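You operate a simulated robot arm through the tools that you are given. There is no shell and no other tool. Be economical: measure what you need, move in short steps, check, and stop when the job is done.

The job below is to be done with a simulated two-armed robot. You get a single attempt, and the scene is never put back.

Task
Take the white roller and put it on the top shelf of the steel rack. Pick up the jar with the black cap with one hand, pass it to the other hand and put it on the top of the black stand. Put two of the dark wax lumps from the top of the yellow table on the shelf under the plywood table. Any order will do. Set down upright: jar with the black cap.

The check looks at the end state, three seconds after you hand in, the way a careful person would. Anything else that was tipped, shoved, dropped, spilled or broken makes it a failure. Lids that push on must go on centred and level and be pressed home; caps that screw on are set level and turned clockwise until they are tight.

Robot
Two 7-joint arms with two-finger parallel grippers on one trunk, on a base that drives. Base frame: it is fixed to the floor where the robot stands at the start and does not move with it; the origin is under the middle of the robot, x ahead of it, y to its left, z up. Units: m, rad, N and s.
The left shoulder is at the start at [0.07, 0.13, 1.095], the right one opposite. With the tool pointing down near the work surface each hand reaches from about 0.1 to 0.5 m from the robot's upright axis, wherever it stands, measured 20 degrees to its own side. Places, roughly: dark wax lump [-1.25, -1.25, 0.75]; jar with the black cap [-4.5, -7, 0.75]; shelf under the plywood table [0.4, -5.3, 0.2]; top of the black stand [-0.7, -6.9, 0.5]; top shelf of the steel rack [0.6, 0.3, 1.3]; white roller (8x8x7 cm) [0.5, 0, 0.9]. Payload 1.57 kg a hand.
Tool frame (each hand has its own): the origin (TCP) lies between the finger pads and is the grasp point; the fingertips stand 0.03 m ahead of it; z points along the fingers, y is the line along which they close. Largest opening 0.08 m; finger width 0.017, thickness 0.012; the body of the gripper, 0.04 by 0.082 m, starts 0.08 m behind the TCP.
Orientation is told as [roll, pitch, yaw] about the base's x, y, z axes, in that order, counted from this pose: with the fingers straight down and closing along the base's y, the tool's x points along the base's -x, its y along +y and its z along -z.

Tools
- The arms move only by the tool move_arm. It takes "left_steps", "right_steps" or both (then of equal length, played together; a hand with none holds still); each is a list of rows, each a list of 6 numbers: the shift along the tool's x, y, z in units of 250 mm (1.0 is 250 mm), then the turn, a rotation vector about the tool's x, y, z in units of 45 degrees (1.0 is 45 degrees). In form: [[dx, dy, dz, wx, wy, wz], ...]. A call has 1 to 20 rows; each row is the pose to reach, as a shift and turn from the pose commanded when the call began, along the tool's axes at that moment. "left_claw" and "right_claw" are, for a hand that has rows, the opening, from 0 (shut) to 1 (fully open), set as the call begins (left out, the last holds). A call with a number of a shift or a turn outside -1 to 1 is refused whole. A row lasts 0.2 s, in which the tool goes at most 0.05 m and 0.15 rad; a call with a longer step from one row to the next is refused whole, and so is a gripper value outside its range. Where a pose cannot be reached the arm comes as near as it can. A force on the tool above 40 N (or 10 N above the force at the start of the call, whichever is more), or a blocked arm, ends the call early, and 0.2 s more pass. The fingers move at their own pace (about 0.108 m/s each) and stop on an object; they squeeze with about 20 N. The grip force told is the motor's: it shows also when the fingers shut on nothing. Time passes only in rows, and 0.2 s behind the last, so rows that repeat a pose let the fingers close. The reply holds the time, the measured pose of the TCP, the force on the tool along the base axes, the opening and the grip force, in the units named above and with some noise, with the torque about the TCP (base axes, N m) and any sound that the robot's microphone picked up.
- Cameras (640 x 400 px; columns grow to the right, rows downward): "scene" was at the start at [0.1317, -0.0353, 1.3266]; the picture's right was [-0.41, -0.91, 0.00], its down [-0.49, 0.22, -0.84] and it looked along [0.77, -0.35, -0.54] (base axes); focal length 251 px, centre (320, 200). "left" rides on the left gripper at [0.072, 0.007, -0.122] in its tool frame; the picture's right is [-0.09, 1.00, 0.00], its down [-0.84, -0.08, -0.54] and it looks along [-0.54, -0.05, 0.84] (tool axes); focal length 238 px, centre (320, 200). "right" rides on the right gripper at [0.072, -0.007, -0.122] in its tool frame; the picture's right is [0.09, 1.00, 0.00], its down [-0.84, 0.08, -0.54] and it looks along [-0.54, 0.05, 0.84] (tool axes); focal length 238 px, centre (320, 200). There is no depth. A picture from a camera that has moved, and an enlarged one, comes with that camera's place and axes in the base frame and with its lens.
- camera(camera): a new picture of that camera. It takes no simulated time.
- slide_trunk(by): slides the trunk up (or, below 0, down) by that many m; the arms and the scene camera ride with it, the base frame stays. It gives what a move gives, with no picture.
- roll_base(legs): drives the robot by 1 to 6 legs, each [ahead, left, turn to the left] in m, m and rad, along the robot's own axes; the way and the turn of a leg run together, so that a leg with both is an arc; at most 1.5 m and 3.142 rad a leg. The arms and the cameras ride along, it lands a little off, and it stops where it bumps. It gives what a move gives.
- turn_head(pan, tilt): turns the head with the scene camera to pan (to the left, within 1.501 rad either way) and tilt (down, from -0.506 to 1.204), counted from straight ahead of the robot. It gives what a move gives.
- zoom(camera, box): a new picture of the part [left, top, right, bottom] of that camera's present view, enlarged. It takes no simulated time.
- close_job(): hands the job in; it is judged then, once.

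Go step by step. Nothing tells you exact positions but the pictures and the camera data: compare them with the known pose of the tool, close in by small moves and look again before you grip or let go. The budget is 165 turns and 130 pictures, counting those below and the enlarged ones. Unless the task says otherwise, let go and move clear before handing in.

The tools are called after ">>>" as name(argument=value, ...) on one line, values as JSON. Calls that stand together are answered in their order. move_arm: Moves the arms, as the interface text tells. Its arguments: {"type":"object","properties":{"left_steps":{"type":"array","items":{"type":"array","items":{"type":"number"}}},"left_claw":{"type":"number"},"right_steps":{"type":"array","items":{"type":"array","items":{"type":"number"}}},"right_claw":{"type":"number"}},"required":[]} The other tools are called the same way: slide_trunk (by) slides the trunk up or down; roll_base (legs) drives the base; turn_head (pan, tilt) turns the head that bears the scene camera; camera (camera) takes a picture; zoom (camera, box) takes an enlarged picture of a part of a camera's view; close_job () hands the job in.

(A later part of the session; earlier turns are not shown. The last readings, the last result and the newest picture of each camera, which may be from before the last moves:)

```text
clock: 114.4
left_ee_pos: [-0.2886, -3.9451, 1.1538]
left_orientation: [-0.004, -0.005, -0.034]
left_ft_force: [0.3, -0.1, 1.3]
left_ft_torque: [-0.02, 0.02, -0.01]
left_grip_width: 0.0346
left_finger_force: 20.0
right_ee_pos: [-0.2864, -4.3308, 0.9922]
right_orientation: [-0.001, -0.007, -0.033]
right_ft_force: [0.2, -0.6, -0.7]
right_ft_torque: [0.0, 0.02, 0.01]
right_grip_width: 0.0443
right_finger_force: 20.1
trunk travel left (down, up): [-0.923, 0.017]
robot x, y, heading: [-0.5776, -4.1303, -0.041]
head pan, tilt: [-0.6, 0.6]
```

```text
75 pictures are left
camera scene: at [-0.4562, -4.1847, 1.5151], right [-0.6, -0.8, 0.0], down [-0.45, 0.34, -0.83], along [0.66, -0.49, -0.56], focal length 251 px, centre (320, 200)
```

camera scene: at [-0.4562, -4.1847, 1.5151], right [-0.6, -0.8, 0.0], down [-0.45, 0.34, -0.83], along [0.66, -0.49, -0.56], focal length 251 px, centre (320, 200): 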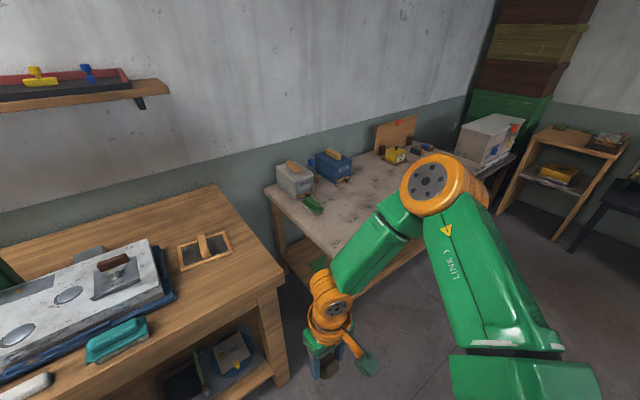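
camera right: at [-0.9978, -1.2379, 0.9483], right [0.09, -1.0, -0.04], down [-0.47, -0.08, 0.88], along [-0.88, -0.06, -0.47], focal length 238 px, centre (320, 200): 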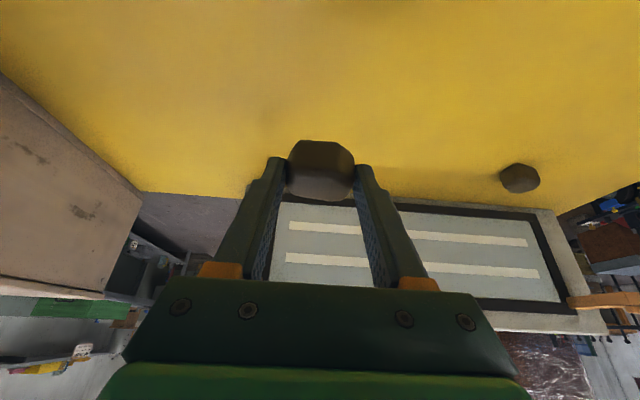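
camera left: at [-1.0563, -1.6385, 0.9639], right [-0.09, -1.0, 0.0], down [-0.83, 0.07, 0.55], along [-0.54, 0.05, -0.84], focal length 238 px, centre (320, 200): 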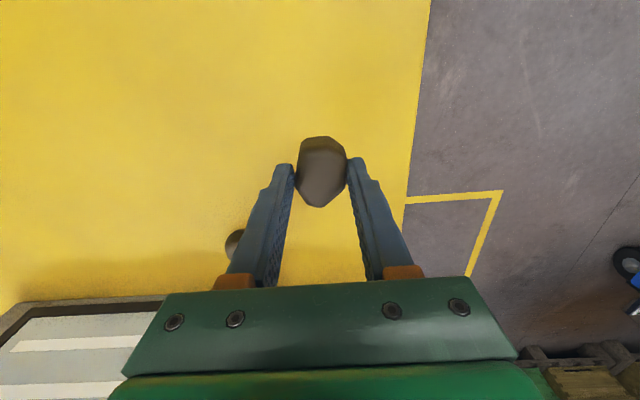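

The table with the worn plywood top is ahead-right, with a shelf underneath. I strafe 1.1 m right and look at it from the front.

>>> roll_base(legs=[[0, 0, 0.04], [0, -1.12, 0]])

>>> slide_trunk(by=-0.5)

>>> turn_head(pan=0, tilt=0.5)

>>> camera(camera="scene")

```text
clock: 120.5
left_ee_pos: [-0.2945, -5.048, 1.1533]
left_orientation: [-0.004, -0.004, 0.016]
left_ft_force: [0.4, 0.2, -0.2]
left_ft_torque: [-0.01, 0.0, 0.01]
left_grip_width: 0.0346
left_finger_force: 20.0
right_ee_pos: [-0.2724, -5.434, 0.9906]
right_orientation: [-0.001, -0.007, 0.021]
right_ft_force: [0.5, -0.3, -0.5]
right_ft_torque: [0.0, -0.02, 0.02]
right_grip_width: 0.0446
right_finger_force: 19.3
trunk travel left (down, up): [-0.923, 0.017]
robot x, y, heading: [-0.5728, -5.2516, 0.015]
head pan, tilt: [-0.6, 0.6]
```

```text
refused: -0.5 is not a number from -0.4 to 0.4
```

```text
clock: 121.5
left_ee_pos: [-0.2939, -5.0492, 1.1534]
left_orientation: [-0.003, -0.006, 0.015]
left_ft_force: [-0.6, 0.5, 0.2]
left_ft_torque: [-0.03, -0.02, 0.03]
left_grip_width: 0.0347
left_finger_force: 19.9
right_ee_pos: [-0.2706, -5.435, 0.9914]
right_orientation: [0.0, -0.007, 0.02]
right_ft_force: [0.7, -0.7, -0.6]
right_ft_torque: [0.03, 0.0, -0.03]
right_grip_width: 0.0442
right_finger_force: 20.3
trunk travel left (down, up): [-0.923, 0.017]
robot x, y, heading: [-0.5733, -5.2503, 0.009]
head pan, tilt: [0.0, 0.499]
```

```text
74 pictures are left
camera scene: at [-0.4315, -5.2464, 1.5241], right [0.01, -1.0, 0.0], down [-0.48, 0.0, -0.88], along [0.88, 0.01, -0.48], focal length 251 px, centre (320, 200)
```

scene: 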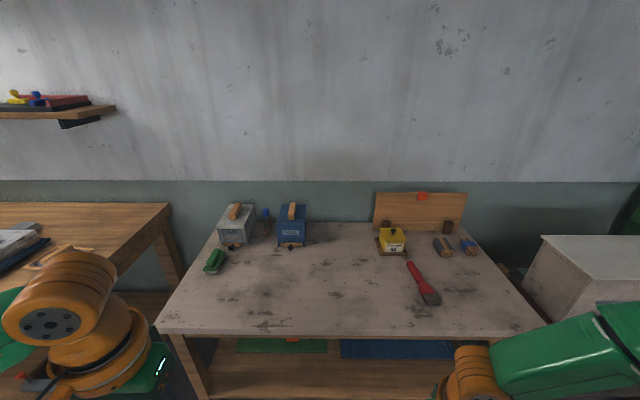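

The table's front edge is at x ≈ 0.09 and there are some mats on its shelf. I lower the trunk to see the shelf and get the arms to its height.

>>> slide_trunk(by=-0.4)

>>> slide_trunk(by=-0.2)

>>> camera(camera="scene")

```text
clock: 125.4
left_ee_pos: [-0.2952, -5.0483, 0.7537]
left_orientation: [-0.003, -0.005, 0.015]
left_ft_force: [-0.2, 0.2, 0.5]
left_ft_torque: [0.03, 0.0, 0.02]
left_grip_width: 0.0343
left_finger_force: 19.6
right_ee_pos: [-0.2699, -5.4341, 0.5905]
right_orientation: [-0.001, -0.006, 0.022]
right_ft_force: [-0.3, 0.0, 0.1]
right_ft_torque: [-0.03, 0.01, -0.02]
right_grip_width: 0.0443
right_finger_force: 20.5
trunk travel left (down, up): [-0.523, 0.417]
robot x, y, heading: [-0.5739, -5.2515, 0.012]
head pan, tilt: [0.0, 0.499]
```

```text
clock: 127.5
left_ee_pos: [-0.2946, -5.049, 0.5535]
left_orientation: [-0.003, -0.006, 0.015]
left_ft_force: [0.5, -1.0, 0.2]
left_ft_torque: [-0.04, 0.01, -0.02]
left_grip_width: 0.0347
left_finger_force: 19.8
right_ee_pos: [-0.2709, -5.4345, 0.3897]
right_orientation: [0.0, -0.006, 0.02]
right_ft_force: [-1.3, 0.6, -0.1]
right_ft_torque: [0.0, -0.01, 0.01]
right_grip_width: 0.0443
right_finger_force: 20.3
trunk travel left (down, up): [-0.323, 0.617]
robot x, y, heading: [-0.5727, -5.2499, 0.013]
head pan, tilt: [0.0, 0.499]
```

```text
73 pictures are left
camera scene: at [-0.4316, -5.2462, 0.9242], right [0.01, -1.0, 0.0], down [-0.48, -0.01, -0.88], along [0.88, 0.01, -0.48], focal length 251 px, centre (320, 200)
```

scene: 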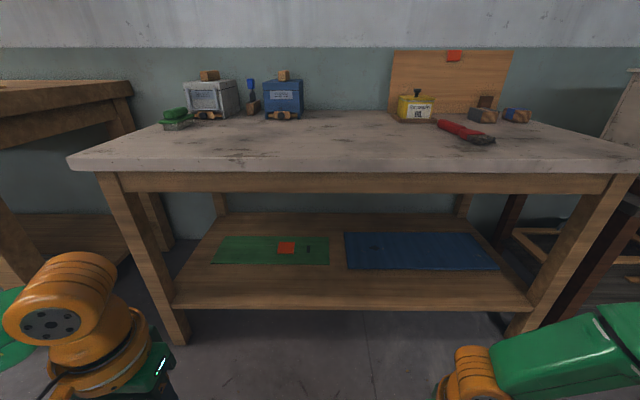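

The shelf has a bare front strip (x ≈ 0.15–0.31) before the mats; I'll place both lumps there. I lift the hands relative to the trunk, drop the trunk fully so the arms fit under the apron, and drive in.

>>> move_arm(left_steps=[[0, 0, -0.1, 0, 0, 0], [0, 0, -0.2, 0, 0, 0], [0, 0, -0.28, 0, 0, 0], [0, 0, -0.28, 0, 0, 0], [0, 0, -0.28, 0, 0, 0]], right_steps=[[0, 0, -0.19, 0, 0, 0], [0, 0, -0.38, 0, 0, 0], [0, 0, -0.57, 0, 0, 0], [0, 0, -0.76, 0, 0, 0], [0, 0, -0.92, 0, 0, 0]])

>>> slide_trunk(by=-0.31)

>>> roll_base(legs=[[0.2, 0, 0]])

>>> turn_head(pan=0, tilt=0.3)

>>> camera(camera="scene")

```text
clock: 128.7
left_ee_pos: [-0.2958, -5.049, 0.6232]
left_orientation: [-0.003, -0.008, 0.016]
left_ft_force: [0.8, -0.1, -0.2]
left_ft_torque: [-0.03, -0.02, -0.01]
left_grip_width: 0.0346
left_finger_force: 20.3
right_ee_pos: [-0.2728, -5.4351, 0.6204]
right_orientation: [-0.001, -0.006, 0.023]
right_ft_force: [0.7, 0.1, -0.2]
right_ft_torque: [-0.01, -0.01, -0.02]
right_grip_width: 0.0444
right_finger_force: 20.5
trunk travel left (down, up): [-0.323, 0.617]
robot x, y, heading: [-0.5736, -5.2506, 0.01]
head pan, tilt: [0.0, 0.499]
```

```text
clock: 131.8
left_ee_pos: [-0.2955, -5.05, 0.3139]
left_orientation: [-0.004, -0.006, 0.016]
left_ft_force: [-0.9, 0.3, -0.3]
left_ft_torque: [0.01, 0.01, -0.01]
left_grip_width: 0.0344
left_finger_force: 20.1
right_ee_pos: [-0.2728, -5.4352, 0.311]
right_orientation: [0.001, -0.007, 0.022]
right_ft_force: [-0.1, 0.0, 0.3]
right_ft_torque: [-0.01, 0.0, 0.0]
right_grip_width: 0.0443
right_finger_force: 20.2
trunk travel left (down, up): [-0.013, 0.927]
robot x, y, heading: [-0.5733, -5.2491, 0.012]
head pan, tilt: [0.0, 0.499]
```

```text
clock: 133.4
left_ee_pos: [-0.0996, -5.0473, 0.3126]
left_orientation: [-0.004, -0.004, 0.016]
left_ft_force: [1.0, -0.8, -1.4]
left_ft_torque: [0.02, -0.02, 0.01]
left_grip_width: 0.0348
left_finger_force: 19.8
right_ee_pos: [-0.0765, -5.4336, 0.3105]
right_orientation: [0.0, -0.007, 0.022]
right_ft_force: [-0.7, 0.2, -0.6]
right_ft_torque: [0.02, -0.02, 0.0]
right_grip_width: 0.0444
right_finger_force: 19.6
trunk travel left (down, up): [-0.013, 0.927]
robot x, y, heading: [-0.3766, -5.2483, 0.011]
head pan, tilt: [0.0, 0.499]
```

```text
clock: 134.1
left_ee_pos: [-0.0992, -5.0463, 0.3137]
left_orientation: [-0.003, -0.005, 0.015]
left_ft_force: [0.5, 0.3, -0.7]
left_ft_torque: [0.0, 0.02, 0.02]
left_grip_width: 0.0343
left_finger_force: 19.9
right_ee_pos: [-0.0771, -5.4339, 0.3103]
right_orientation: [0.001, -0.008, 0.022]
right_ft_force: [1.0, -0.1, -0.5]
right_ft_torque: [-0.03, -0.07, 0.0]
right_grip_width: 0.0445
right_finger_force: 20.2
trunk travel left (down, up): [-0.013, 0.927]
robot x, y, heading: [-0.3798, -5.2494, 0.012]
head pan, tilt: [0.0, 0.3]
```

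```text
72 pictures are left
camera scene: at [-0.2333, -5.244, 0.6325], right [0.01, -1.0, 0.0], down [-0.3, 0.0, -0.95], along [0.95, 0.01, -0.3], focal length 251 px, centre (320, 200)
```

scene: 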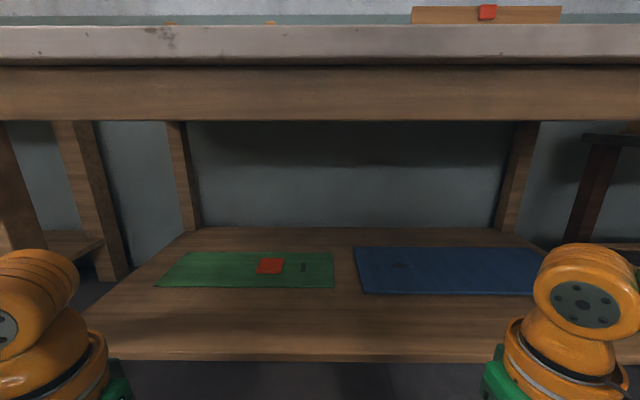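

The wrists (top ≈ 0.55) fit below the apron (0.633). I drive in 0.12 m more and extend both hands over the bare strip.

>>> roll_base(legs=[[0.12, 0, 0]])

>>> move_arm(left_steps=[[-0.16, 0, 0, 0, 0, 0], [-0.32, 0, 0, 0, 0, 0], [-0.48, 0, 0, 0, 0, 0], [-0.64, 0, 0, 0, 0, 0], [-0.8, 0, 0, 0, 0, 0], [-0.8, 0, 0, 0, 0, 0]], right_steps=[[-0.14, 0, 0, 0, -0.1, 0], [-0.28, 0, 0, 0, -0.22, 0], [-0.42, 0, 0, 0, -0.34, 0], [-0.56, 0, 0, 0, -0.46, 0], [-0.7, 0, 0, 0, -0.58, 0], [-0.72, 0, 0, 0, -0.65, 0]])

>>> camera(camera="scene")

>>> camera(camera="right")

>>> camera(camera="left")

```text
clock: 135.4
left_ee_pos: [0.02, -5.0463, 0.3133]
left_orientation: [-0.006, -0.006, 0.014]
left_ft_force: [-0.2, -0.1, -0.4]
left_ft_torque: [-0.01, 0.0, 0.03]
left_grip_width: 0.0343
left_finger_force: 19.6
right_ee_pos: [0.0427, -5.4333, 0.3092]
right_orientation: [0.001, -0.005, 0.022]
right_ft_force: [0.0, 0.3, -0.8]
right_ft_torque: [0.0, 0.01, 0.01]
right_grip_width: 0.0441
right_finger_force: 19.8
trunk travel left (down, up): [-0.013, 0.927]
robot x, y, heading: [-0.2614, -5.2476, 0.012]
head pan, tilt: [0.0, 0.3]
```

```text
clock: 136.8
left_ee_pos: [0.2, -5.0429, 0.3133]
left_orientation: [-0.002, -0.007, 0.013]
left_ft_force: [0.2, 0.2, 0.2]
left_ft_torque: [0.0, 0.0, 0.0]
left_grip_width: 0.0347
left_finger_force: 19.9
left hand out of reach, approached as far as the arm can: row 5, 6
right_ee_pos: [0.2228, -5.4293, 0.3114]
right_orientation: [-0.001, -0.518, 0.022]
right_ft_force: [-0.3, -0.2, 0.1]
right_ft_torque: [0.0, 0.04, 0.01]
right_grip_width: 0.0443
right_finger_force: 20.3
trunk travel left (down, up): [-0.013, 0.927]
robot x, y, heading: [-0.2572, -5.2425, 0.011]
head pan, tilt: [0.0, 0.3]
```

```text
71 pictures are left
camera scene: at [-0.1137, -5.2429, 0.6325], right [0.01, -1.0, 0.0], down [-0.3, 0.0, -0.96], along [0.96, 0.01, -0.3], focal length 251 px, centre (320, 200)
```

scene: 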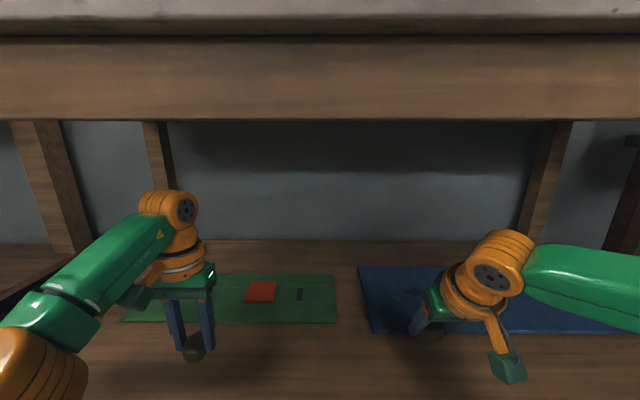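

```text
70 pictures are left
camera right: at [0.1002, -5.4376, 0.3824], right [-0.1, 0.99, -0.05], down [0.46, 0.09, 0.89], along [0.88, 0.07, -0.46], focal length 238 px, centre (320, 200)
```

right: 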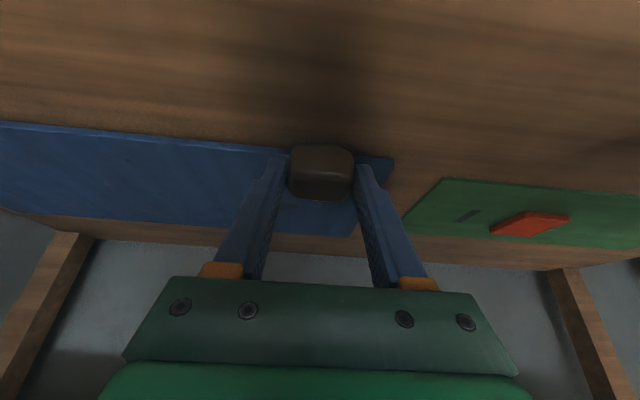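

```text
69 pictures are left
camera left: at [0.1274, -5.0379, 0.4351], right [0.08, 1.0, 0.0], down [0.83, -0.07, 0.55], along [0.55, -0.04, -0.84], focal length 238 px, centre (320, 200)
```

left: 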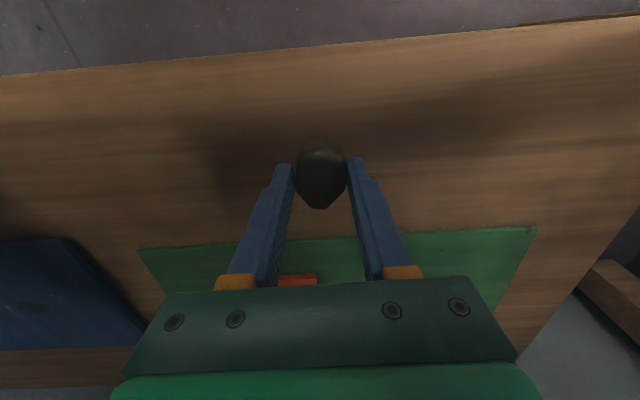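

Both lumps hang over the bare strip (left x 0.20, right x 0.22), shelf surface near 0.2. I lower both about 6 cm and look again.

>>> move_arm(left_steps=[[0, 0, 0.13, 0, 0, 0], [0, 0, 0.24, 0, 0, 0], [0, 0, 0.24, 0, 0, 0]], right_steps=[[0.06, 0, 0.105, 0, 0, 0], [0.119, 0, 0.209, 0, 0, 0], [0.119, 0, 0.209, 0, 0, 0]])

>>> camera(camera="scene")

>>> camera(camera="right")

```text
clock: 137.6
left_ee_pos: [0.2003, -5.0438, 0.257]
left_orientation: [-0.005, -0.014, 0.013]
left_ft_force: [3.7, 2.3, 18.1]
left_ft_torque: [0.14, -0.27, 0.03]
left_grip_width: 0.0345
left_finger_force: 20.6
right_ee_pos: [0.2212, -5.4308, 0.2566]
right_orientation: [0.002, -0.527, 0.021]
right_ft_force: [2.4, -1.4, 9.8]
right_ft_torque: [0.09, -0.06, -0.04]
right_grip_width: 0.0444
right_finger_force: 19.6
trunk travel left (down, up): [-0.013, 0.927]
robot x, y, heading: [-0.2569, -5.247, 0.012]
head pan, tilt: [0.0, 0.3]
```

```text
68 pictures are left
camera scene: at [-0.1169, -5.2434, 0.6338], right [0.01, -1.0, 0.0], down [-0.29, 0.0, -0.96], along [0.96, 0.01, -0.29], focal length 251 px, centre (320, 200)
```

scene: 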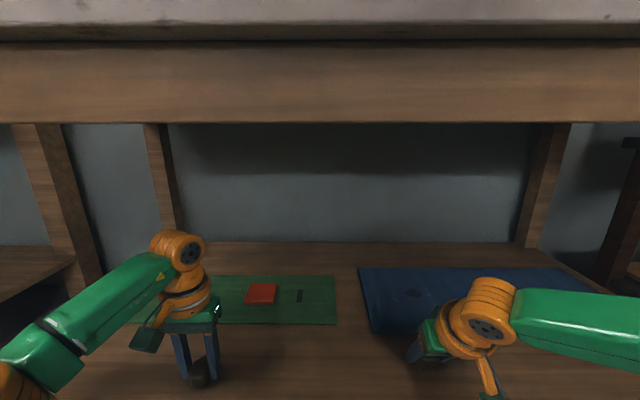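

```text
67 pictures are left
camera right: at [0.0978, -5.4387, 0.3258], right [-0.1, 0.99, -0.04], down [0.45, 0.09, 0.89], along [0.89, 0.07, -0.46], focal length 238 px, centre (320, 200)
```

right: 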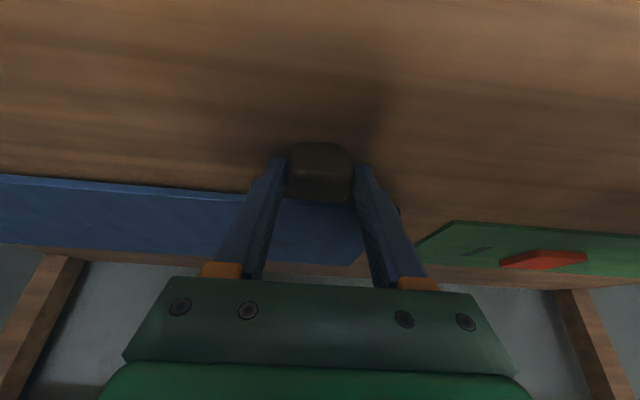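

Both hands feel the shelf (18 N and 10 N), so the lumps rest on it. I open both, lift away slightly, and back the hands off.

>>> move_arm(left_steps=[[0, 0, -0.005, 0, 0, 0], [0, 0, -0.005, 0, 0, 0], [0, 0, -0.005, 0, 0, 0], [0, 0, -0.12, 0, 0, 0], [0, 0, -0.25, 0, 0, 0], [0, 0, -0.25, 0, 0, 0]], left_claw=1, right_steps=[[0, 0, -0.005, 0, 0, 0], [0, 0, -0.005, 0, 0, 0], [0, 0, -0.005, 0, 0, 0], [0, 0, -0.12, 0, 0, 0], [0, 0, -0.25, 0, 0, 0], [0, 0, -0.25, 0, 0, 0]], right_claw=1)

>>> camera(camera="left")

>>> camera(camera="right")

```text
clock: 139.0
left_ee_pos: [0.1982, -5.0424, 0.3174]
left_orientation: [-0.003, -0.005, 0.015]
left_ft_force: [0.6, 0.8, -0.6]
left_ft_torque: [-0.01, -0.01, -0.01]
left_grip_width: 0.08
left_finger_force: 0.0
right_ee_pos: [0.1904, -5.4299, 0.3058]
right_orientation: [0.001, -0.517, 0.018]
right_ft_force: [-0.7, 0.3, 0.1]
right_ft_torque: [-0.01, -0.03, 0.02]
right_grip_width: 0.0801
right_finger_force: 0.1
trunk travel left (down, up): [-0.013, 0.927]
robot x, y, heading: [-0.2536, -5.2482, 0.008]
head pan, tilt: [0.0, 0.3]
```

```text
66 pictures are left
camera left: at [0.1252, -5.0376, 0.4394], right [0.08, 1.0, 0.0], down [0.83, -0.06, 0.55], along [0.55, -0.04, -0.84], focal length 238 px, centre (320, 200)
```

left: 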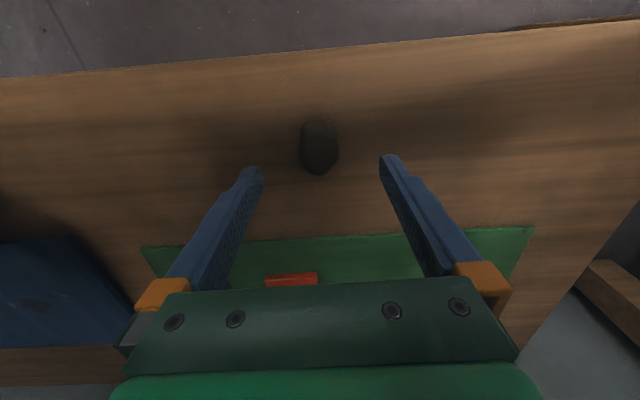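

```text
65 pictures are left
camera right: at [0.0679, -5.4376, 0.3773], right [-0.1, 0.99, -0.05], down [0.46, 0.09, 0.88], along [0.88, 0.07, -0.46], focal length 238 px, centre (320, 200)
```

right: 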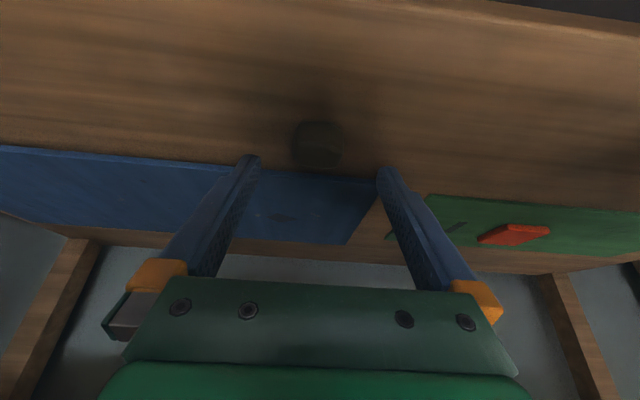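

Both lumps sit on the shelf. I draw the hands out, back away and raise the trunk, then look toward the jar and the stand.

>>> move_arm(left_steps=[[0.15, 0, 0, 0, 0, 0], [0.3, 0, 0, 0, 0, 0], [0.45, 0, 0, 0, 0, 0], [0.6, 0, 0, 0, 0, 0], [0.7, 0, 0, 0, 0, 0]], right_steps=[[0.12, 0, -0.07, 0, 0.1, 0], [0.24, 0, -0.14, 0, 0.25, 0], [0.36, 0, -0.21, 0, 0.4, 0], [0.48, 0, -0.28, 0, 0.55, 0], [0.59, 0, -0.336, 0, 0.65, 0]])

>>> roll_base(legs=[[-0.4, 0, 0]])

>>> slide_trunk(by=0.4)

>>> slide_trunk(by=0.4)

>>> turn_head(pan=-1.5, tilt=0.4)

>>> camera(camera="scene")

```text
clock: 140.2
left_ee_pos: [0.0231, -5.0447, 0.3169]
left_orientation: [-0.004, -0.004, 0.016]
left_ft_force: [-0.2, 0.9, 0.8]
left_ft_torque: [-0.01, -0.01, 0.02]
left_grip_width: 0.0801
left_finger_force: 0.0
right_ee_pos: [0.0218, -5.4331, 0.3046]
right_orientation: [0.0, -0.007, 0.021]
right_ft_force: [0.4, 0.2, 0.0]
right_ft_torque: [0.0, 0.02, 0.01]
right_grip_width: 0.08
right_finger_force: 0.1
trunk travel left (down, up): [-0.013, 0.927]
robot x, y, heading: [-0.2537, -5.2469, 0.007]
head pan, tilt: [0.0, 0.3]
```

```text
clock: 142.7
left_ee_pos: [-0.3744, -5.0485, 0.3155]
left_orientation: [-0.005, -0.008, 0.025]
left_ft_force: [0.6, -0.9, -0.4]
left_ft_torque: [0.02, 0.0, -0.01]
left_grip_width: 0.0799
left_finger_force: 0.0
right_ee_pos: [-0.3714, -5.4372, 0.3043]
right_orientation: [-0.001, -0.007, 0.027]
right_ft_force: [0.4, 0.4, 0.9]
right_ft_torque: [0.0, -0.03, -0.02]
right_grip_width: 0.0802
right_finger_force: 0.0
trunk travel left (down, up): [-0.013, 0.927]
robot x, y, heading: [-0.6524, -5.2517, 0.018]
head pan, tilt: [0.0, 0.3]
```

```text
clock: 146.5
left_ee_pos: [-0.3733, -5.0481, 0.7164]
left_orientation: [-0.005, -0.006, 0.024]
left_ft_force: [0.6, 0.5, 0.5]
left_ft_torque: [0.02, 0.0, 0.03]
left_grip_width: 0.0799
left_finger_force: 0.0
right_ee_pos: [-0.371, -5.4363, 0.7043]
right_orientation: [0.0, -0.007, 0.028]
right_ft_force: [0.2, -0.3, 0.2]
right_ft_torque: [0.0, -0.01, 0.0]
right_grip_width: 0.0801
right_finger_force: 0.0
trunk travel left (down, up): [-0.413, 0.527]
robot x, y, heading: [-0.6538, -5.2497, 0.021]
head pan, tilt: [0.0, 0.3]
```

```text
clock: 150.3
left_ee_pos: [-0.3744, -5.0482, 1.1169]
left_orientation: [-0.004, -0.007, 0.023]
left_ft_force: [0.6, 0.4, 0.6]
left_ft_torque: [0.01, 0.02, 0.04]
left_grip_width: 0.0798
left_finger_force: 0.0
right_ee_pos: [-0.3701, -5.4368, 1.1041]
right_orientation: [-0.001, -0.006, 0.028]
right_ft_force: [-0.4, -0.6, 0.5]
right_ft_torque: [0.02, 0.02, -0.03]
right_grip_width: 0.0801
right_finger_force: 0.1
trunk travel left (down, up): [-0.813, 0.127]
robot x, y, heading: [-0.6529, -5.2532, 0.017]
head pan, tilt: [0.0, 0.3]
```

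```text
clock: 151.9
left_ee_pos: [-0.3744, -5.0478, 1.1169]
left_orientation: [-0.005, -0.004, 0.024]
left_ft_force: [0.4, -0.3, 0.3]
left_ft_torque: [-0.02, 0.01, -0.03]
left_grip_width: 0.0801
left_finger_force: 0.1
right_ee_pos: [-0.3711, -5.4364, 1.1055]
right_orientation: [0.0, -0.006, 0.028]
right_ft_force: [-0.1, 0.4, -0.2]
right_ft_torque: [0.02, 0.0, 0.0]
right_grip_width: 0.0799
right_finger_force: 0.0
trunk travel left (down, up): [-0.813, 0.127]
robot x, y, heading: [-0.6546, -5.2535, 0.019]
head pan, tilt: [-1.499, 0.4]
```

```text
64 pictures are left
camera scene: at [-0.5946, -5.3412, 1.4233], right [-1.0, -0.09, 0.0], down [-0.04, 0.39, -0.92], along [0.08, -0.92, -0.39], focal length 251 px, centre (320, 200)
```

scene: 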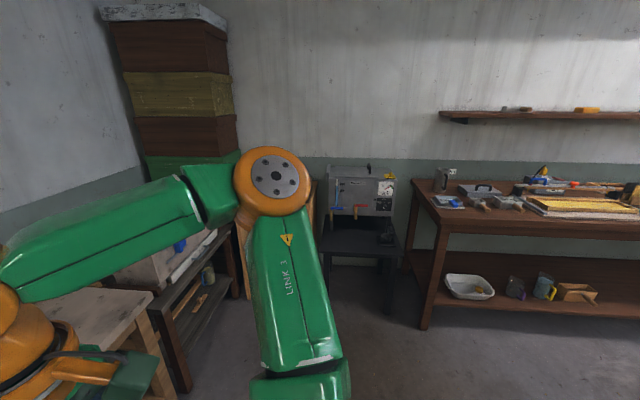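

The black stand with a steel machine on it is ahead, right of the wooden rack. I zoom in on it.

>>> zoom(camera="scene", box=[300, 140, 428, 220])

>>> zoom(camera="scene", box=[300, 200, 428, 280])

```text
5.00 times, centred on (364, 180) of scene
camera zoom: at [-0.5946, -5.3412, 1.4233], right [-1.0, -0.09, 0.0], down [-0.04, 0.39, -0.92], along [0.08, -0.92, -0.39], focal length 1256 px, centre (100, 300)
```

zoom: 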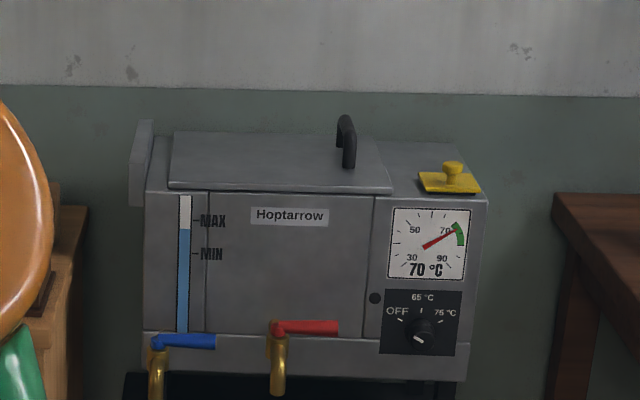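

```text
5.00 times, centred on (364, 240) of scene
camera zoom: at [-0.5946, -5.3412, 1.4233], right [-1.0, -0.09, 0.0], down [-0.04, 0.39, -0.92], along [0.08, -0.92, -0.39], focal length 1256 px, centre (100, 0)
```

zoom: 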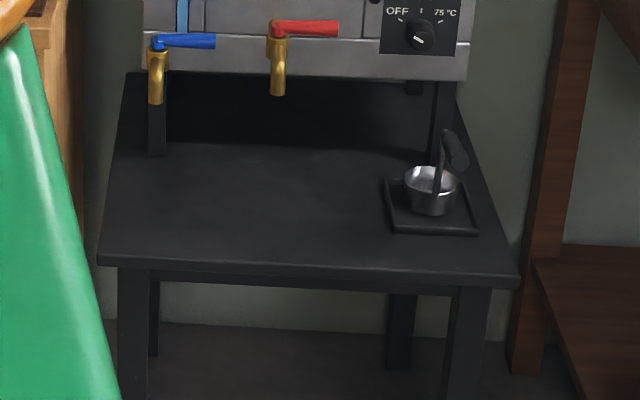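

The stand top is clear at its front left (x -0.5…-0.95, y -6.67…-6.93), with a tray and cup at the right. Now I turn to face -y and look along the way to the jar.

>>> roll_base(legs=[[0, 0, -1.59]])

>>> turn_head(pan=-1.2, tilt=0.25)

>>> camera(camera="scene")

```text
clock: 156.2
left_ee_pos: [-0.4522, -5.5337, 1.1174]
left_orientation: [-0.003, -0.009, -1.557]
left_ft_force: [0.0, 0.1, -0.1]
left_ft_torque: [-0.04, -0.01, 0.04]
left_grip_width: 0.0801
left_finger_force: 0.0
right_ee_pos: [-0.8408, -5.5311, 1.1033]
right_orientation: [0.001, -0.006, -1.554]
right_ft_force: [-0.3, -0.9, 0.3]
right_ft_torque: [-0.03, 0.0, 0.0]
right_grip_width: 0.0801
right_finger_force: 0.0
trunk travel left (down, up): [-0.813, 0.127]
robot x, y, heading: [-0.6537, -5.2508, -1.566]
head pan, tilt: [-1.499, 0.4]
```

```text
clock: 157.0
left_ee_pos: [-0.4538, -5.5329, 1.1169]
left_orientation: [-0.004, -0.006, -1.557]
left_ft_force: [0.4, -0.2, -0.3]
left_ft_torque: [0.01, 0.0, -0.02]
left_grip_width: 0.08
left_finger_force: 0.0
right_ee_pos: [-0.8415, -5.5315, 1.104]
right_orientation: [0.0, -0.007, -1.554]
right_ft_force: [-0.4, 0.4, 0.5]
right_ft_torque: [0.01, -0.02, -0.02]
right_grip_width: 0.0799
right_finger_force: 0.0
trunk travel left (down, up): [-0.813, 0.127]
robot x, y, heading: [-0.6524, -5.2563, -1.561]
head pan, tilt: [-1.201, 0.25]
```

```text
61 pictures are left
camera scene: at [-0.7396, -5.3345, 1.4372], right [-0.37, 0.93, 0.0], down [0.23, 0.09, -0.97], along [-0.9, -0.36, -0.25], focal length 251 px, centre (320, 200)
```

scene: 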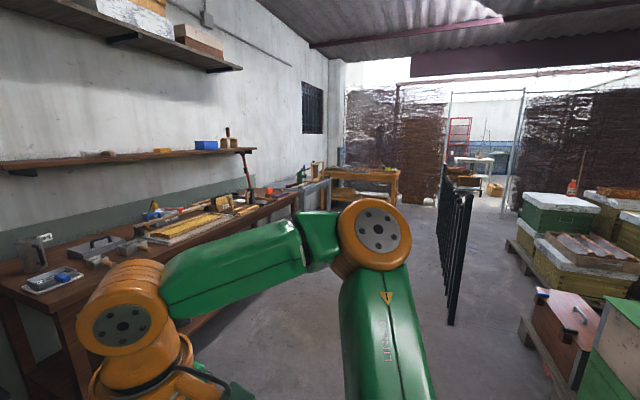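

The way west is free: tables along the left wall (front y ≈ -6.5) and an iron fence at y ≈ -5. I drive along y ≈ -5.7 to about x -3.6 and look for the jar.

>>> zoom(camera="scene", box=[240, 140, 420, 252])

>>> roll_base(legs=[[0.42, 0, 0], [0, -1.5, 0], [0, -1.5, 0]])

>>> turn_head(pan=-0.7, tilt=0.45)

>>> camera(camera="scene")

```text
3.56 times, centred on (330, 196) of scene
camera zoom: at [-0.7396, -5.3345, 1.4372], right [-0.37, 0.93, 0.0], down [0.23, 0.09, -0.97], along [-0.9, -0.36, -0.25], focal length 893 px, centre (284, 214)
```

zoom: 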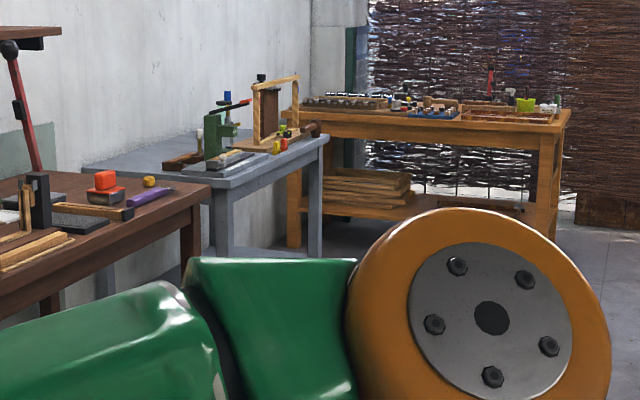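

```text
clock: 173.5
left_ee_pos: [-3.44, -5.9731, 1.1169]
left_orientation: [-0.003, -0.007, -1.564]
left_ft_force: [0.1, 0.0, 0.4]
left_ft_torque: [0.01, 0.01, -0.01]
left_grip_width: 0.0798
left_finger_force: 0.1
right_ee_pos: [-3.8277, -5.9681, 1.1048]
right_orientation: [0.001, -0.007, -1.561]
right_ft_force: [-0.6, -0.1, 0.4]
right_ft_torque: [0.02, -0.03, 0.02]
right_grip_width: 0.08
right_finger_force: 0.0
trunk travel left (down, up): [-0.813, 0.127]
robot x, y, heading: [-3.6388, -5.689, -1.566]
head pan, tilt: [-1.201, 0.25]
```

```text
clock: 174.5
left_ee_pos: [-3.4395, -5.9739, 1.118]
left_orientation: [-0.004, -0.008, -1.562]
left_ft_force: [-0.7, 0.7, 0.2]
left_ft_torque: [-0.01, -0.01, -0.01]
left_grip_width: 0.08
left_finger_force: 0.0
right_ee_pos: [-3.829, -5.9674, 1.1047]
right_orientation: [0.0, -0.006, -1.558]
right_ft_force: [0.6, -0.5, 0.1]
right_ft_torque: [0.0, 0.01, -0.02]
right_grip_width: 0.0799
right_finger_force: 0.0
trunk travel left (down, up): [-0.813, 0.127]
robot x, y, heading: [-3.6382, -5.6888, -1.569]
head pan, tilt: [-0.7, 0.45]
```

```text
59 pictures are left
camera scene: at [-3.6977, -5.8084, 1.4187], right [-0.77, 0.64, 0.0], down [0.28, 0.33, -0.9], along [-0.58, -0.69, -0.43], focal length 251 px, centre (320, 200)
```

scene: 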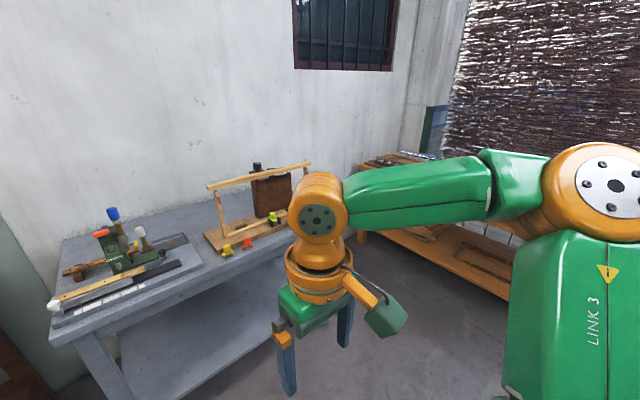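

I see a dark brown jar with a black cap behind a wooden frame on the grey table. Zooming in.

>>> zoom(camera="scene", box=[190, 140, 318, 270])

>>> roll_base(legs=[[0, -0.6, 0]])

>>> turn_head(pan=-0.2, tilt=0.5)

>>> camera(camera="scene")

```text
3.08 times, centred on (254, 205) of scene
camera zoom: at [-3.6977, -5.8084, 1.4187], right [-0.77, 0.64, 0.0], down [0.28, 0.33, -0.9], along [-0.58, -0.69, -0.43], focal length 773 px, centre (523, 185)
```

zoom: 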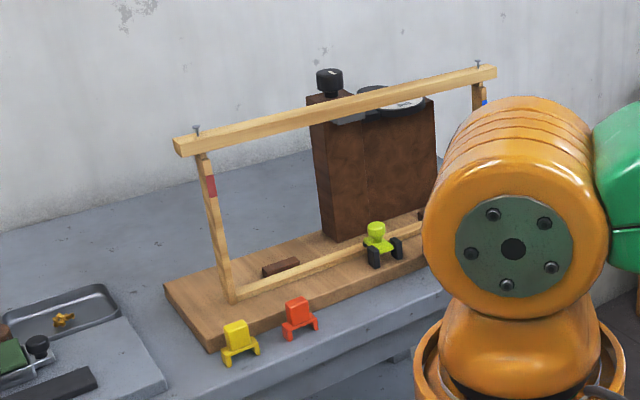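

```text
clock: 177.8
left_ee_pos: [-4.0311, -5.9739, 1.1177]
left_orientation: [-0.005, -0.007, -1.561]
left_ft_force: [0.6, 1.2, 0.3]
left_ft_torque: [0.0, 0.02, -0.03]
left_grip_width: 0.08
left_finger_force: 0.1
right_ee_pos: [-4.4192, -5.9715, 1.1049]
right_orientation: [-0.002, -0.006, -1.556]
right_ft_force: [-0.2, 0.2, -0.3]
right_ft_torque: [0.0, 0.01, 0.03]
right_grip_width: 0.0798
right_finger_force: 0.1
trunk travel left (down, up): [-0.813, 0.127]
robot x, y, heading: [-4.2328, -5.6932, -1.568]
head pan, tilt: [-0.7, 0.45]
```

```text
clock: 178.8
left_ee_pos: [-4.0324, -5.9737, 1.1173]
left_orientation: [-0.002, -0.006, -1.561]
left_ft_force: [-0.2, -0.1, -0.4]
left_ft_torque: [-0.02, 0.0, -0.01]
left_grip_width: 0.08
left_finger_force: 0.1
right_ee_pos: [-4.4201, -5.971, 1.1048]
right_orientation: [0.0, -0.007, -1.556]
right_ft_force: [-0.1, 0.4, 0.7]
right_ft_torque: [0.02, 0.0, 0.01]
right_grip_width: 0.0799
right_finger_force: 0.0
trunk travel left (down, up): [-0.813, 0.127]
robot x, y, heading: [-4.2333, -5.6944, -1.564]
head pan, tilt: [-0.201, 0.499]
```

```text
57 pictures are left
camera scene: at [-4.2496, -5.8293, 1.4142], right [-0.98, 0.19, 0.0], down [0.09, 0.47, -0.88], along [-0.17, -0.86, -0.48], focal length 251 px, centre (320, 200)
```

scene: 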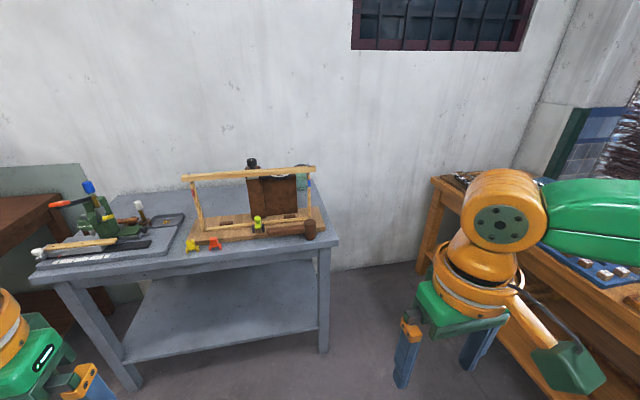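

The brown block is behind the frame and there seem to be jars behind it. Zooming from this angle.

>>> zoom(camera="scene", box=[170, 145, 346, 255])

>>> zoom(camera="scene", box=[235, 150, 325, 206])

```text
3.64 times, centred on (258, 200) of scene
camera zoom: at [-4.2496, -5.8293, 1.4142], right [-0.98, 0.19, 0.0], down [0.09, 0.47, -0.88], along [-0.17, -0.86, -0.48], focal length 914 px, centre (546, 200)
```

zoom: 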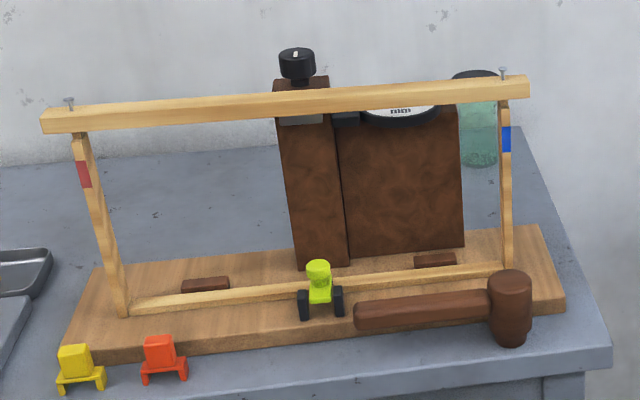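

```text
7.11 times, centred on (280, 178) of scene
camera zoom: at [-4.2496, -5.8293, 1.4142], right [-0.98, 0.19, 0.0], down [0.09, 0.47, -0.88], along [-0.17, -0.86, -0.48], focal length 1786 px, centre (604, 356)
```

zoom: 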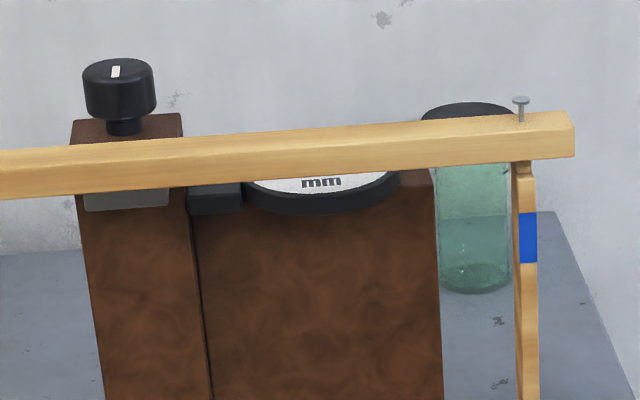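

The jar is a greenish glass with a black lid at the back right of the grey table, about (-4.40,-7.16), top ≈ 0.905, ~7 cm wide, behind the wooden frame. I'll come through the gap beside the table's west end, hands high.

>>> slide_trunk(by=0.1)

>>> roll_base(legs=[[0, -0.55, 0], [0.6, 0, 0]])

>>> turn_head(pan=0.3, tilt=0.7)

>>> camera(camera="scene")

```text
clock: 180.1
left_ee_pos: [-4.0328, -5.9742, 1.2166]
left_orientation: [-0.003, -0.006, -1.558]
left_ft_force: [0.5, -0.4, -0.3]
left_ft_torque: [-0.01, 0.0, 0.03]
left_grip_width: 0.0801
left_finger_force: 0.0
right_ee_pos: [-4.421, -5.9711, 1.204]
right_orientation: [0.001, -0.007, -1.556]
right_ft_force: [0.3, 0.1, -0.7]
right_ft_torque: [0.01, -0.02, -0.03]
right_grip_width: 0.0799
right_finger_force: 0.2
trunk travel left (down, up): [-0.913, 0.027]
robot x, y, heading: [-4.2323, -5.6946, -1.567]
head pan, tilt: [-0.201, 0.499]
```

```text
clock: 186.3
left_ee_pos: [-4.5807, -6.5788, 1.2173]
left_orientation: [-0.004, -0.008, -1.562]
left_ft_force: [-0.5, 0.3, 0.2]
left_ft_torque: [0.0, 0.06, 0.0]
left_grip_width: 0.0801
left_finger_force: 0.0
right_ee_pos: [-4.9689, -6.5746, 1.2058]
right_orientation: [-0.001, -0.01, -1.556]
right_ft_force: [-0.4, -0.5, -0.7]
right_ft_torque: [-0.01, 0.0, 0.01]
right_grip_width: 0.08
right_finger_force: 0.1
trunk travel left (down, up): [-0.913, 0.027]
robot x, y, heading: [-4.7825, -6.3021, -1.565]
head pan, tilt: [-0.201, 0.499]
```

```text
clock: 187.2
left_ee_pos: [-4.5814, -6.5809, 1.2164]
left_orientation: [-0.003, -0.006, -1.562]
left_ft_force: [0.1, 0.6, 0.6]
left_ft_torque: [-0.03, 0.02, -0.01]
left_grip_width: 0.08
left_finger_force: 0.1
right_ee_pos: [-4.9696, -6.5778, 1.2039]
right_orientation: [-0.002, -0.007, -1.557]
right_ft_force: [0.0, 0.2, -0.4]
right_ft_torque: [-0.02, -0.05, 0.01]
right_grip_width: 0.0799
right_finger_force: 0.0
trunk travel left (down, up): [-0.913, 0.027]
robot x, y, heading: [-4.7806, -6.2996, -1.568]
head pan, tilt: [0.3, 0.7]
```

```text
54 pictures are left
camera scene: at [-4.7547, -6.4282, 1.4964], right [-0.95, -0.3, 0.0], down [-0.19, 0.61, -0.76], along [0.23, -0.73, -0.64], focal length 251 px, centre (320, 200)
```

scene: 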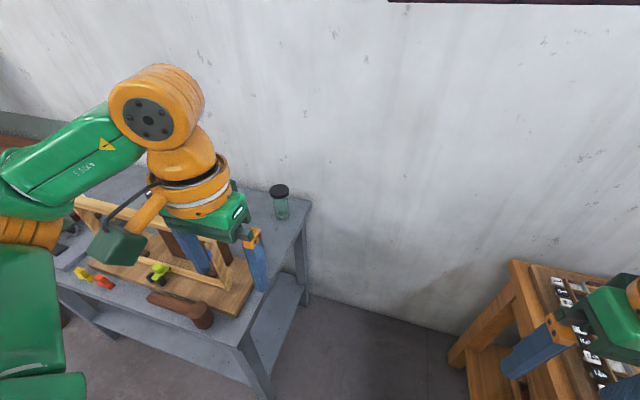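

From here the jar triangulates to about (-4.393,-7.077), standing from 0.80 to 0.936. I move 0.4 m ahead into the gap and look with the left hand's camera.

>>> roll_base(legs=[[0.4, 0, 0]])

>>> camera(camera="scene")

>>> camera(camera="left")

```text
clock: 189.7
left_ee_pos: [-4.5794, -6.9749, 1.2179]
left_orientation: [-0.003, -0.008, -1.557]
left_ft_force: [0.3, 0.0, 0.2]
left_ft_torque: [-0.02, 0.01, -0.01]
left_grip_width: 0.0797
left_finger_force: 0.1
right_ee_pos: [-4.9665, -6.9742, 1.2051]
right_orientation: [0.001, -0.007, -1.552]
right_ft_force: [0.2, 0.2, -0.6]
right_ft_torque: [-0.05, -0.01, -0.04]
right_grip_width: 0.0801
right_finger_force: 0.2
trunk travel left (down, up): [-0.913, 0.027]
robot x, y, heading: [-4.7728, -6.6974, -1.562]
head pan, tilt: [0.3, 0.7]
```

```text
53 pictures are left
camera scene: at [-4.7518, -6.8221, 1.4967], right [-0.95, -0.3, 0.0], down [-0.2, 0.61, -0.77], along [0.23, -0.73, -0.64], focal length 251 px, centre (320, 200)
```

scene: 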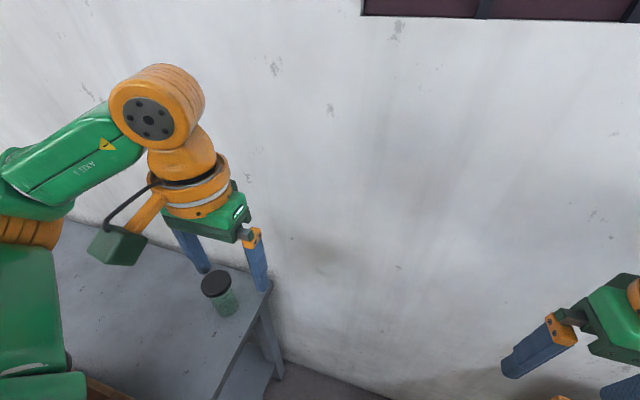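

```text
52 pictures are left
camera left: at [-4.5723, -6.9036, 1.3396], right [1.0, -0.08, 0.0], down [-0.06, -0.83, 0.55], along [-0.05, -0.55, -0.84], focal length 238 px, centre (320, 200)
```

left: 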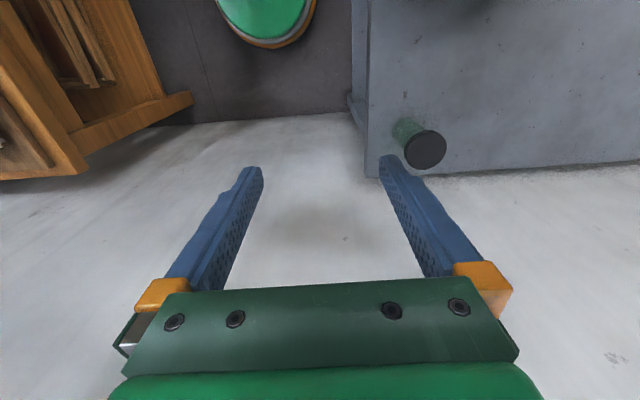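

The jar cap reads about (-4.406,-7.068), top ≈ 0.945. I move the left hand above it at height and check again.

>>> move_arm(left_steps=[[-0.07, 0.14, 0, 0, 0, 0], [-0.14, 0.28, 0, 0, 0, 0], [-0.21, 0.42, 0, 0, 0, 0], [-0.28, 0.56, 0, 0, 0, 0], [-0.372, 0.69, 0, 0, 0, 0], [-0.372, 0.69, 0.15, 0, 0, 0], [-0.372, 0.69, 0.3, 0, 0, 0], [-0.372, 0.69, 0.4, 0, 0, 0]])

>>> camera(camera="left")

>>> camera(camera="scene")

```text
clock: 191.5
left_ee_pos: [-4.4032, -7.0686, 1.1152]
left_orientation: [-0.003, -0.007, -1.556]
left_ft_force: [-0.3, -0.1, -0.2]
left_ft_torque: [0.02, -0.02, 0.0]
left_grip_width: 0.0799
left_finger_force: 0.1
left hand out of reach, approached as far as the arm can: row 5, 6
right_ee_pos: [-4.9661, -6.9754, 1.2041]
right_orientation: [0.0, -0.008, -1.553]
right_ft_force: [0.1, -0.2, 0.5]
right_ft_torque: [0.0, 0.01, 0.01]
right_grip_width: 0.0797
right_finger_force: 0.0
trunk travel left (down, up): [-0.913, 0.027]
robot x, y, heading: [-4.7803, -6.6974, -1.564]
head pan, tilt: [0.3, 0.7]
```

```text
51 pictures are left
camera left: at [-4.3978, -6.9976, 1.237], right [1.0, -0.08, 0.0], down [-0.06, -0.83, 0.55], along [-0.05, -0.55, -0.84], focal length 238 px, centre (320, 200)
```

left: 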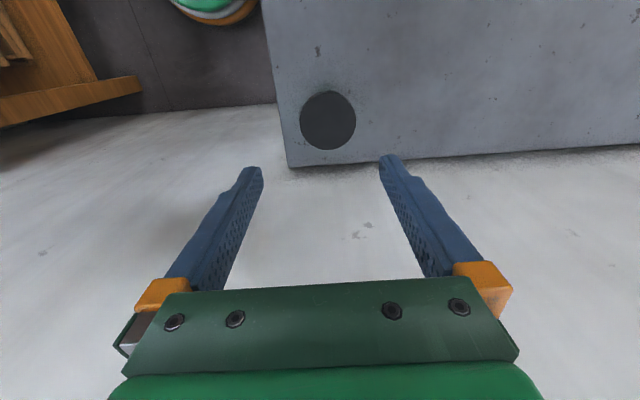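

```text
50 pictures are left
camera scene: at [-4.751, -6.8255, 1.4964], right [-0.95, -0.3, 0.0], down [-0.2, 0.61, -0.76], along [0.23, -0.73, -0.64], focal length 251 px, centre (320, 200)
```

scene: 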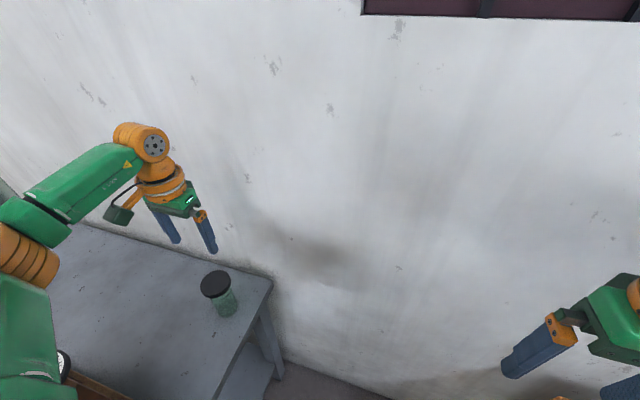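

Jar cap at (-4.397,-7.078), about 6.7 cm wide, top ≈ 0.935. I correct by a few millimetres, descend to 1.0 and check the centring.

>>> move_arm(left_steps=[[-0.038, 0.024, 0.1, 0, 0, 0], [-0.038, 0.024, 0.25, 0, 0, 0], [-0.038, 0.024, 0.42, 0, 0, 0], [-0.038, 0.024, 0.44, 0, 0, 0]])

>>> camera(camera="left")

```text
clock: 192.5
left_ee_pos: [-4.3994, -7.0556, 1.0123]
left_orientation: [-0.003, -0.005, -1.557]
left_ft_force: [1.3, 0.3, 0.8]
left_ft_torque: [0.02, 0.03, -0.01]
left_grip_width: 0.08
left_finger_force: 0.1
left hand out of reach, approached as far as the arm can: row 1, 2, 3, 4
right_ee_pos: [-4.9657, -6.9754, 1.2048]
right_orientation: [0.001, -0.008, -1.553]
right_ft_force: [1.3, 0.1, -0.1]
right_ft_torque: [-0.02, -0.02, -0.02]
right_grip_width: 0.0801
right_finger_force: 0.1
trunk travel left (down, up): [-0.913, 0.027]
robot x, y, heading: [-4.7747, -6.6919, -1.558]
head pan, tilt: [0.3, 0.7]
```

```text
49 pictures are left
camera left: at [-4.3938, -6.9836, 1.1342], right [1.0, -0.08, 0.0], down [-0.06, -0.83, 0.55], along [-0.05, -0.55, -0.84], focal length 238 px, centre (320, 200)
```

left: 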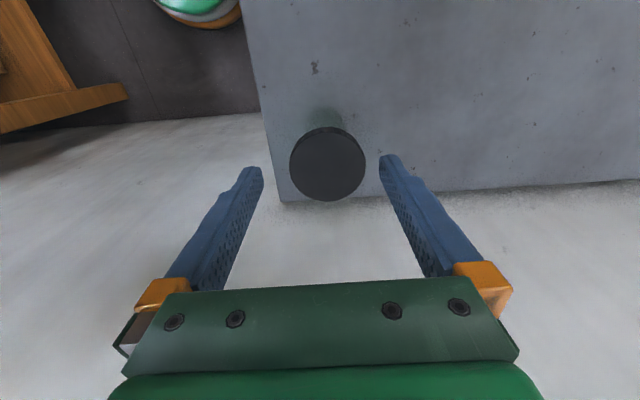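

The arm is at its limit; the cap is confirmed at (-4.395,-7.076). I pull the hand back 8 cm, advance the base 8 cm, and re-centre.

>>> move_arm(left_steps=[[0.16, 0, -0.04, 0, 0, 0], [0.3, 0, -0.04, 0, 0, 0]])

>>> roll_base(legs=[[0.08, 0.02, 0]])

>>> camera(camera="left")

```text
clock: 193.1
left_ee_pos: [-4.3985, -6.9779, 1.0207]
left_orientation: [-0.004, -0.01, -1.561]
left_ft_force: [-0.8, 0.8, 0.5]
left_ft_torque: [-0.03, 0.01, -0.03]
left_grip_width: 0.0803
left_finger_force: 0.0
right_ee_pos: [-4.9659, -6.9733, 1.2053]
right_orientation: [0.0, -0.009, -1.554]
right_ft_force: [1.4, 1.2, -0.1]
right_ft_torque: [-0.03, -0.01, 0.01]
right_grip_width: 0.08
right_finger_force: 0.0
trunk travel left (down, up): [-0.913, 0.027]
robot x, y, heading: [-4.7791, -6.6942, -1.563]
head pan, tilt: [0.3, 0.7]
```

```text
clock: 194.2
left_ee_pos: [-4.3805, -7.0531, 1.0236]
left_orientation: [-0.004, -0.012, -1.557]
left_ft_force: [-0.5, 1.0, 0.2]
left_ft_torque: [-0.08, 0.0, 0.01]
left_grip_width: 0.0798
left_finger_force: 0.1
right_ee_pos: [-4.9475, -7.0465, 1.2066]
right_orientation: [0.003, -0.013, -1.555]
right_ft_force: [-0.2, 0.2, -0.7]
right_ft_torque: [-0.06, -0.02, 0.0]
right_grip_width: 0.08
right_finger_force: 0.1
trunk travel left (down, up): [-0.913, 0.027]
robot x, y, heading: [-4.7561, -6.7774, -1.563]
head pan, tilt: [0.3, 0.7]
```

```text
48 pictures are left
camera left: at [-4.3753, -6.9804, 1.1455], right [1.0, -0.08, 0.0], down [-0.07, -0.83, 0.55], along [-0.04, -0.55, -0.83], focal length 238 px, centre (320, 200)
```

left: 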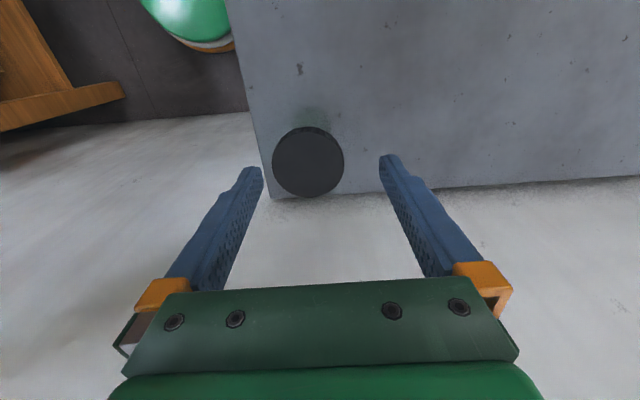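

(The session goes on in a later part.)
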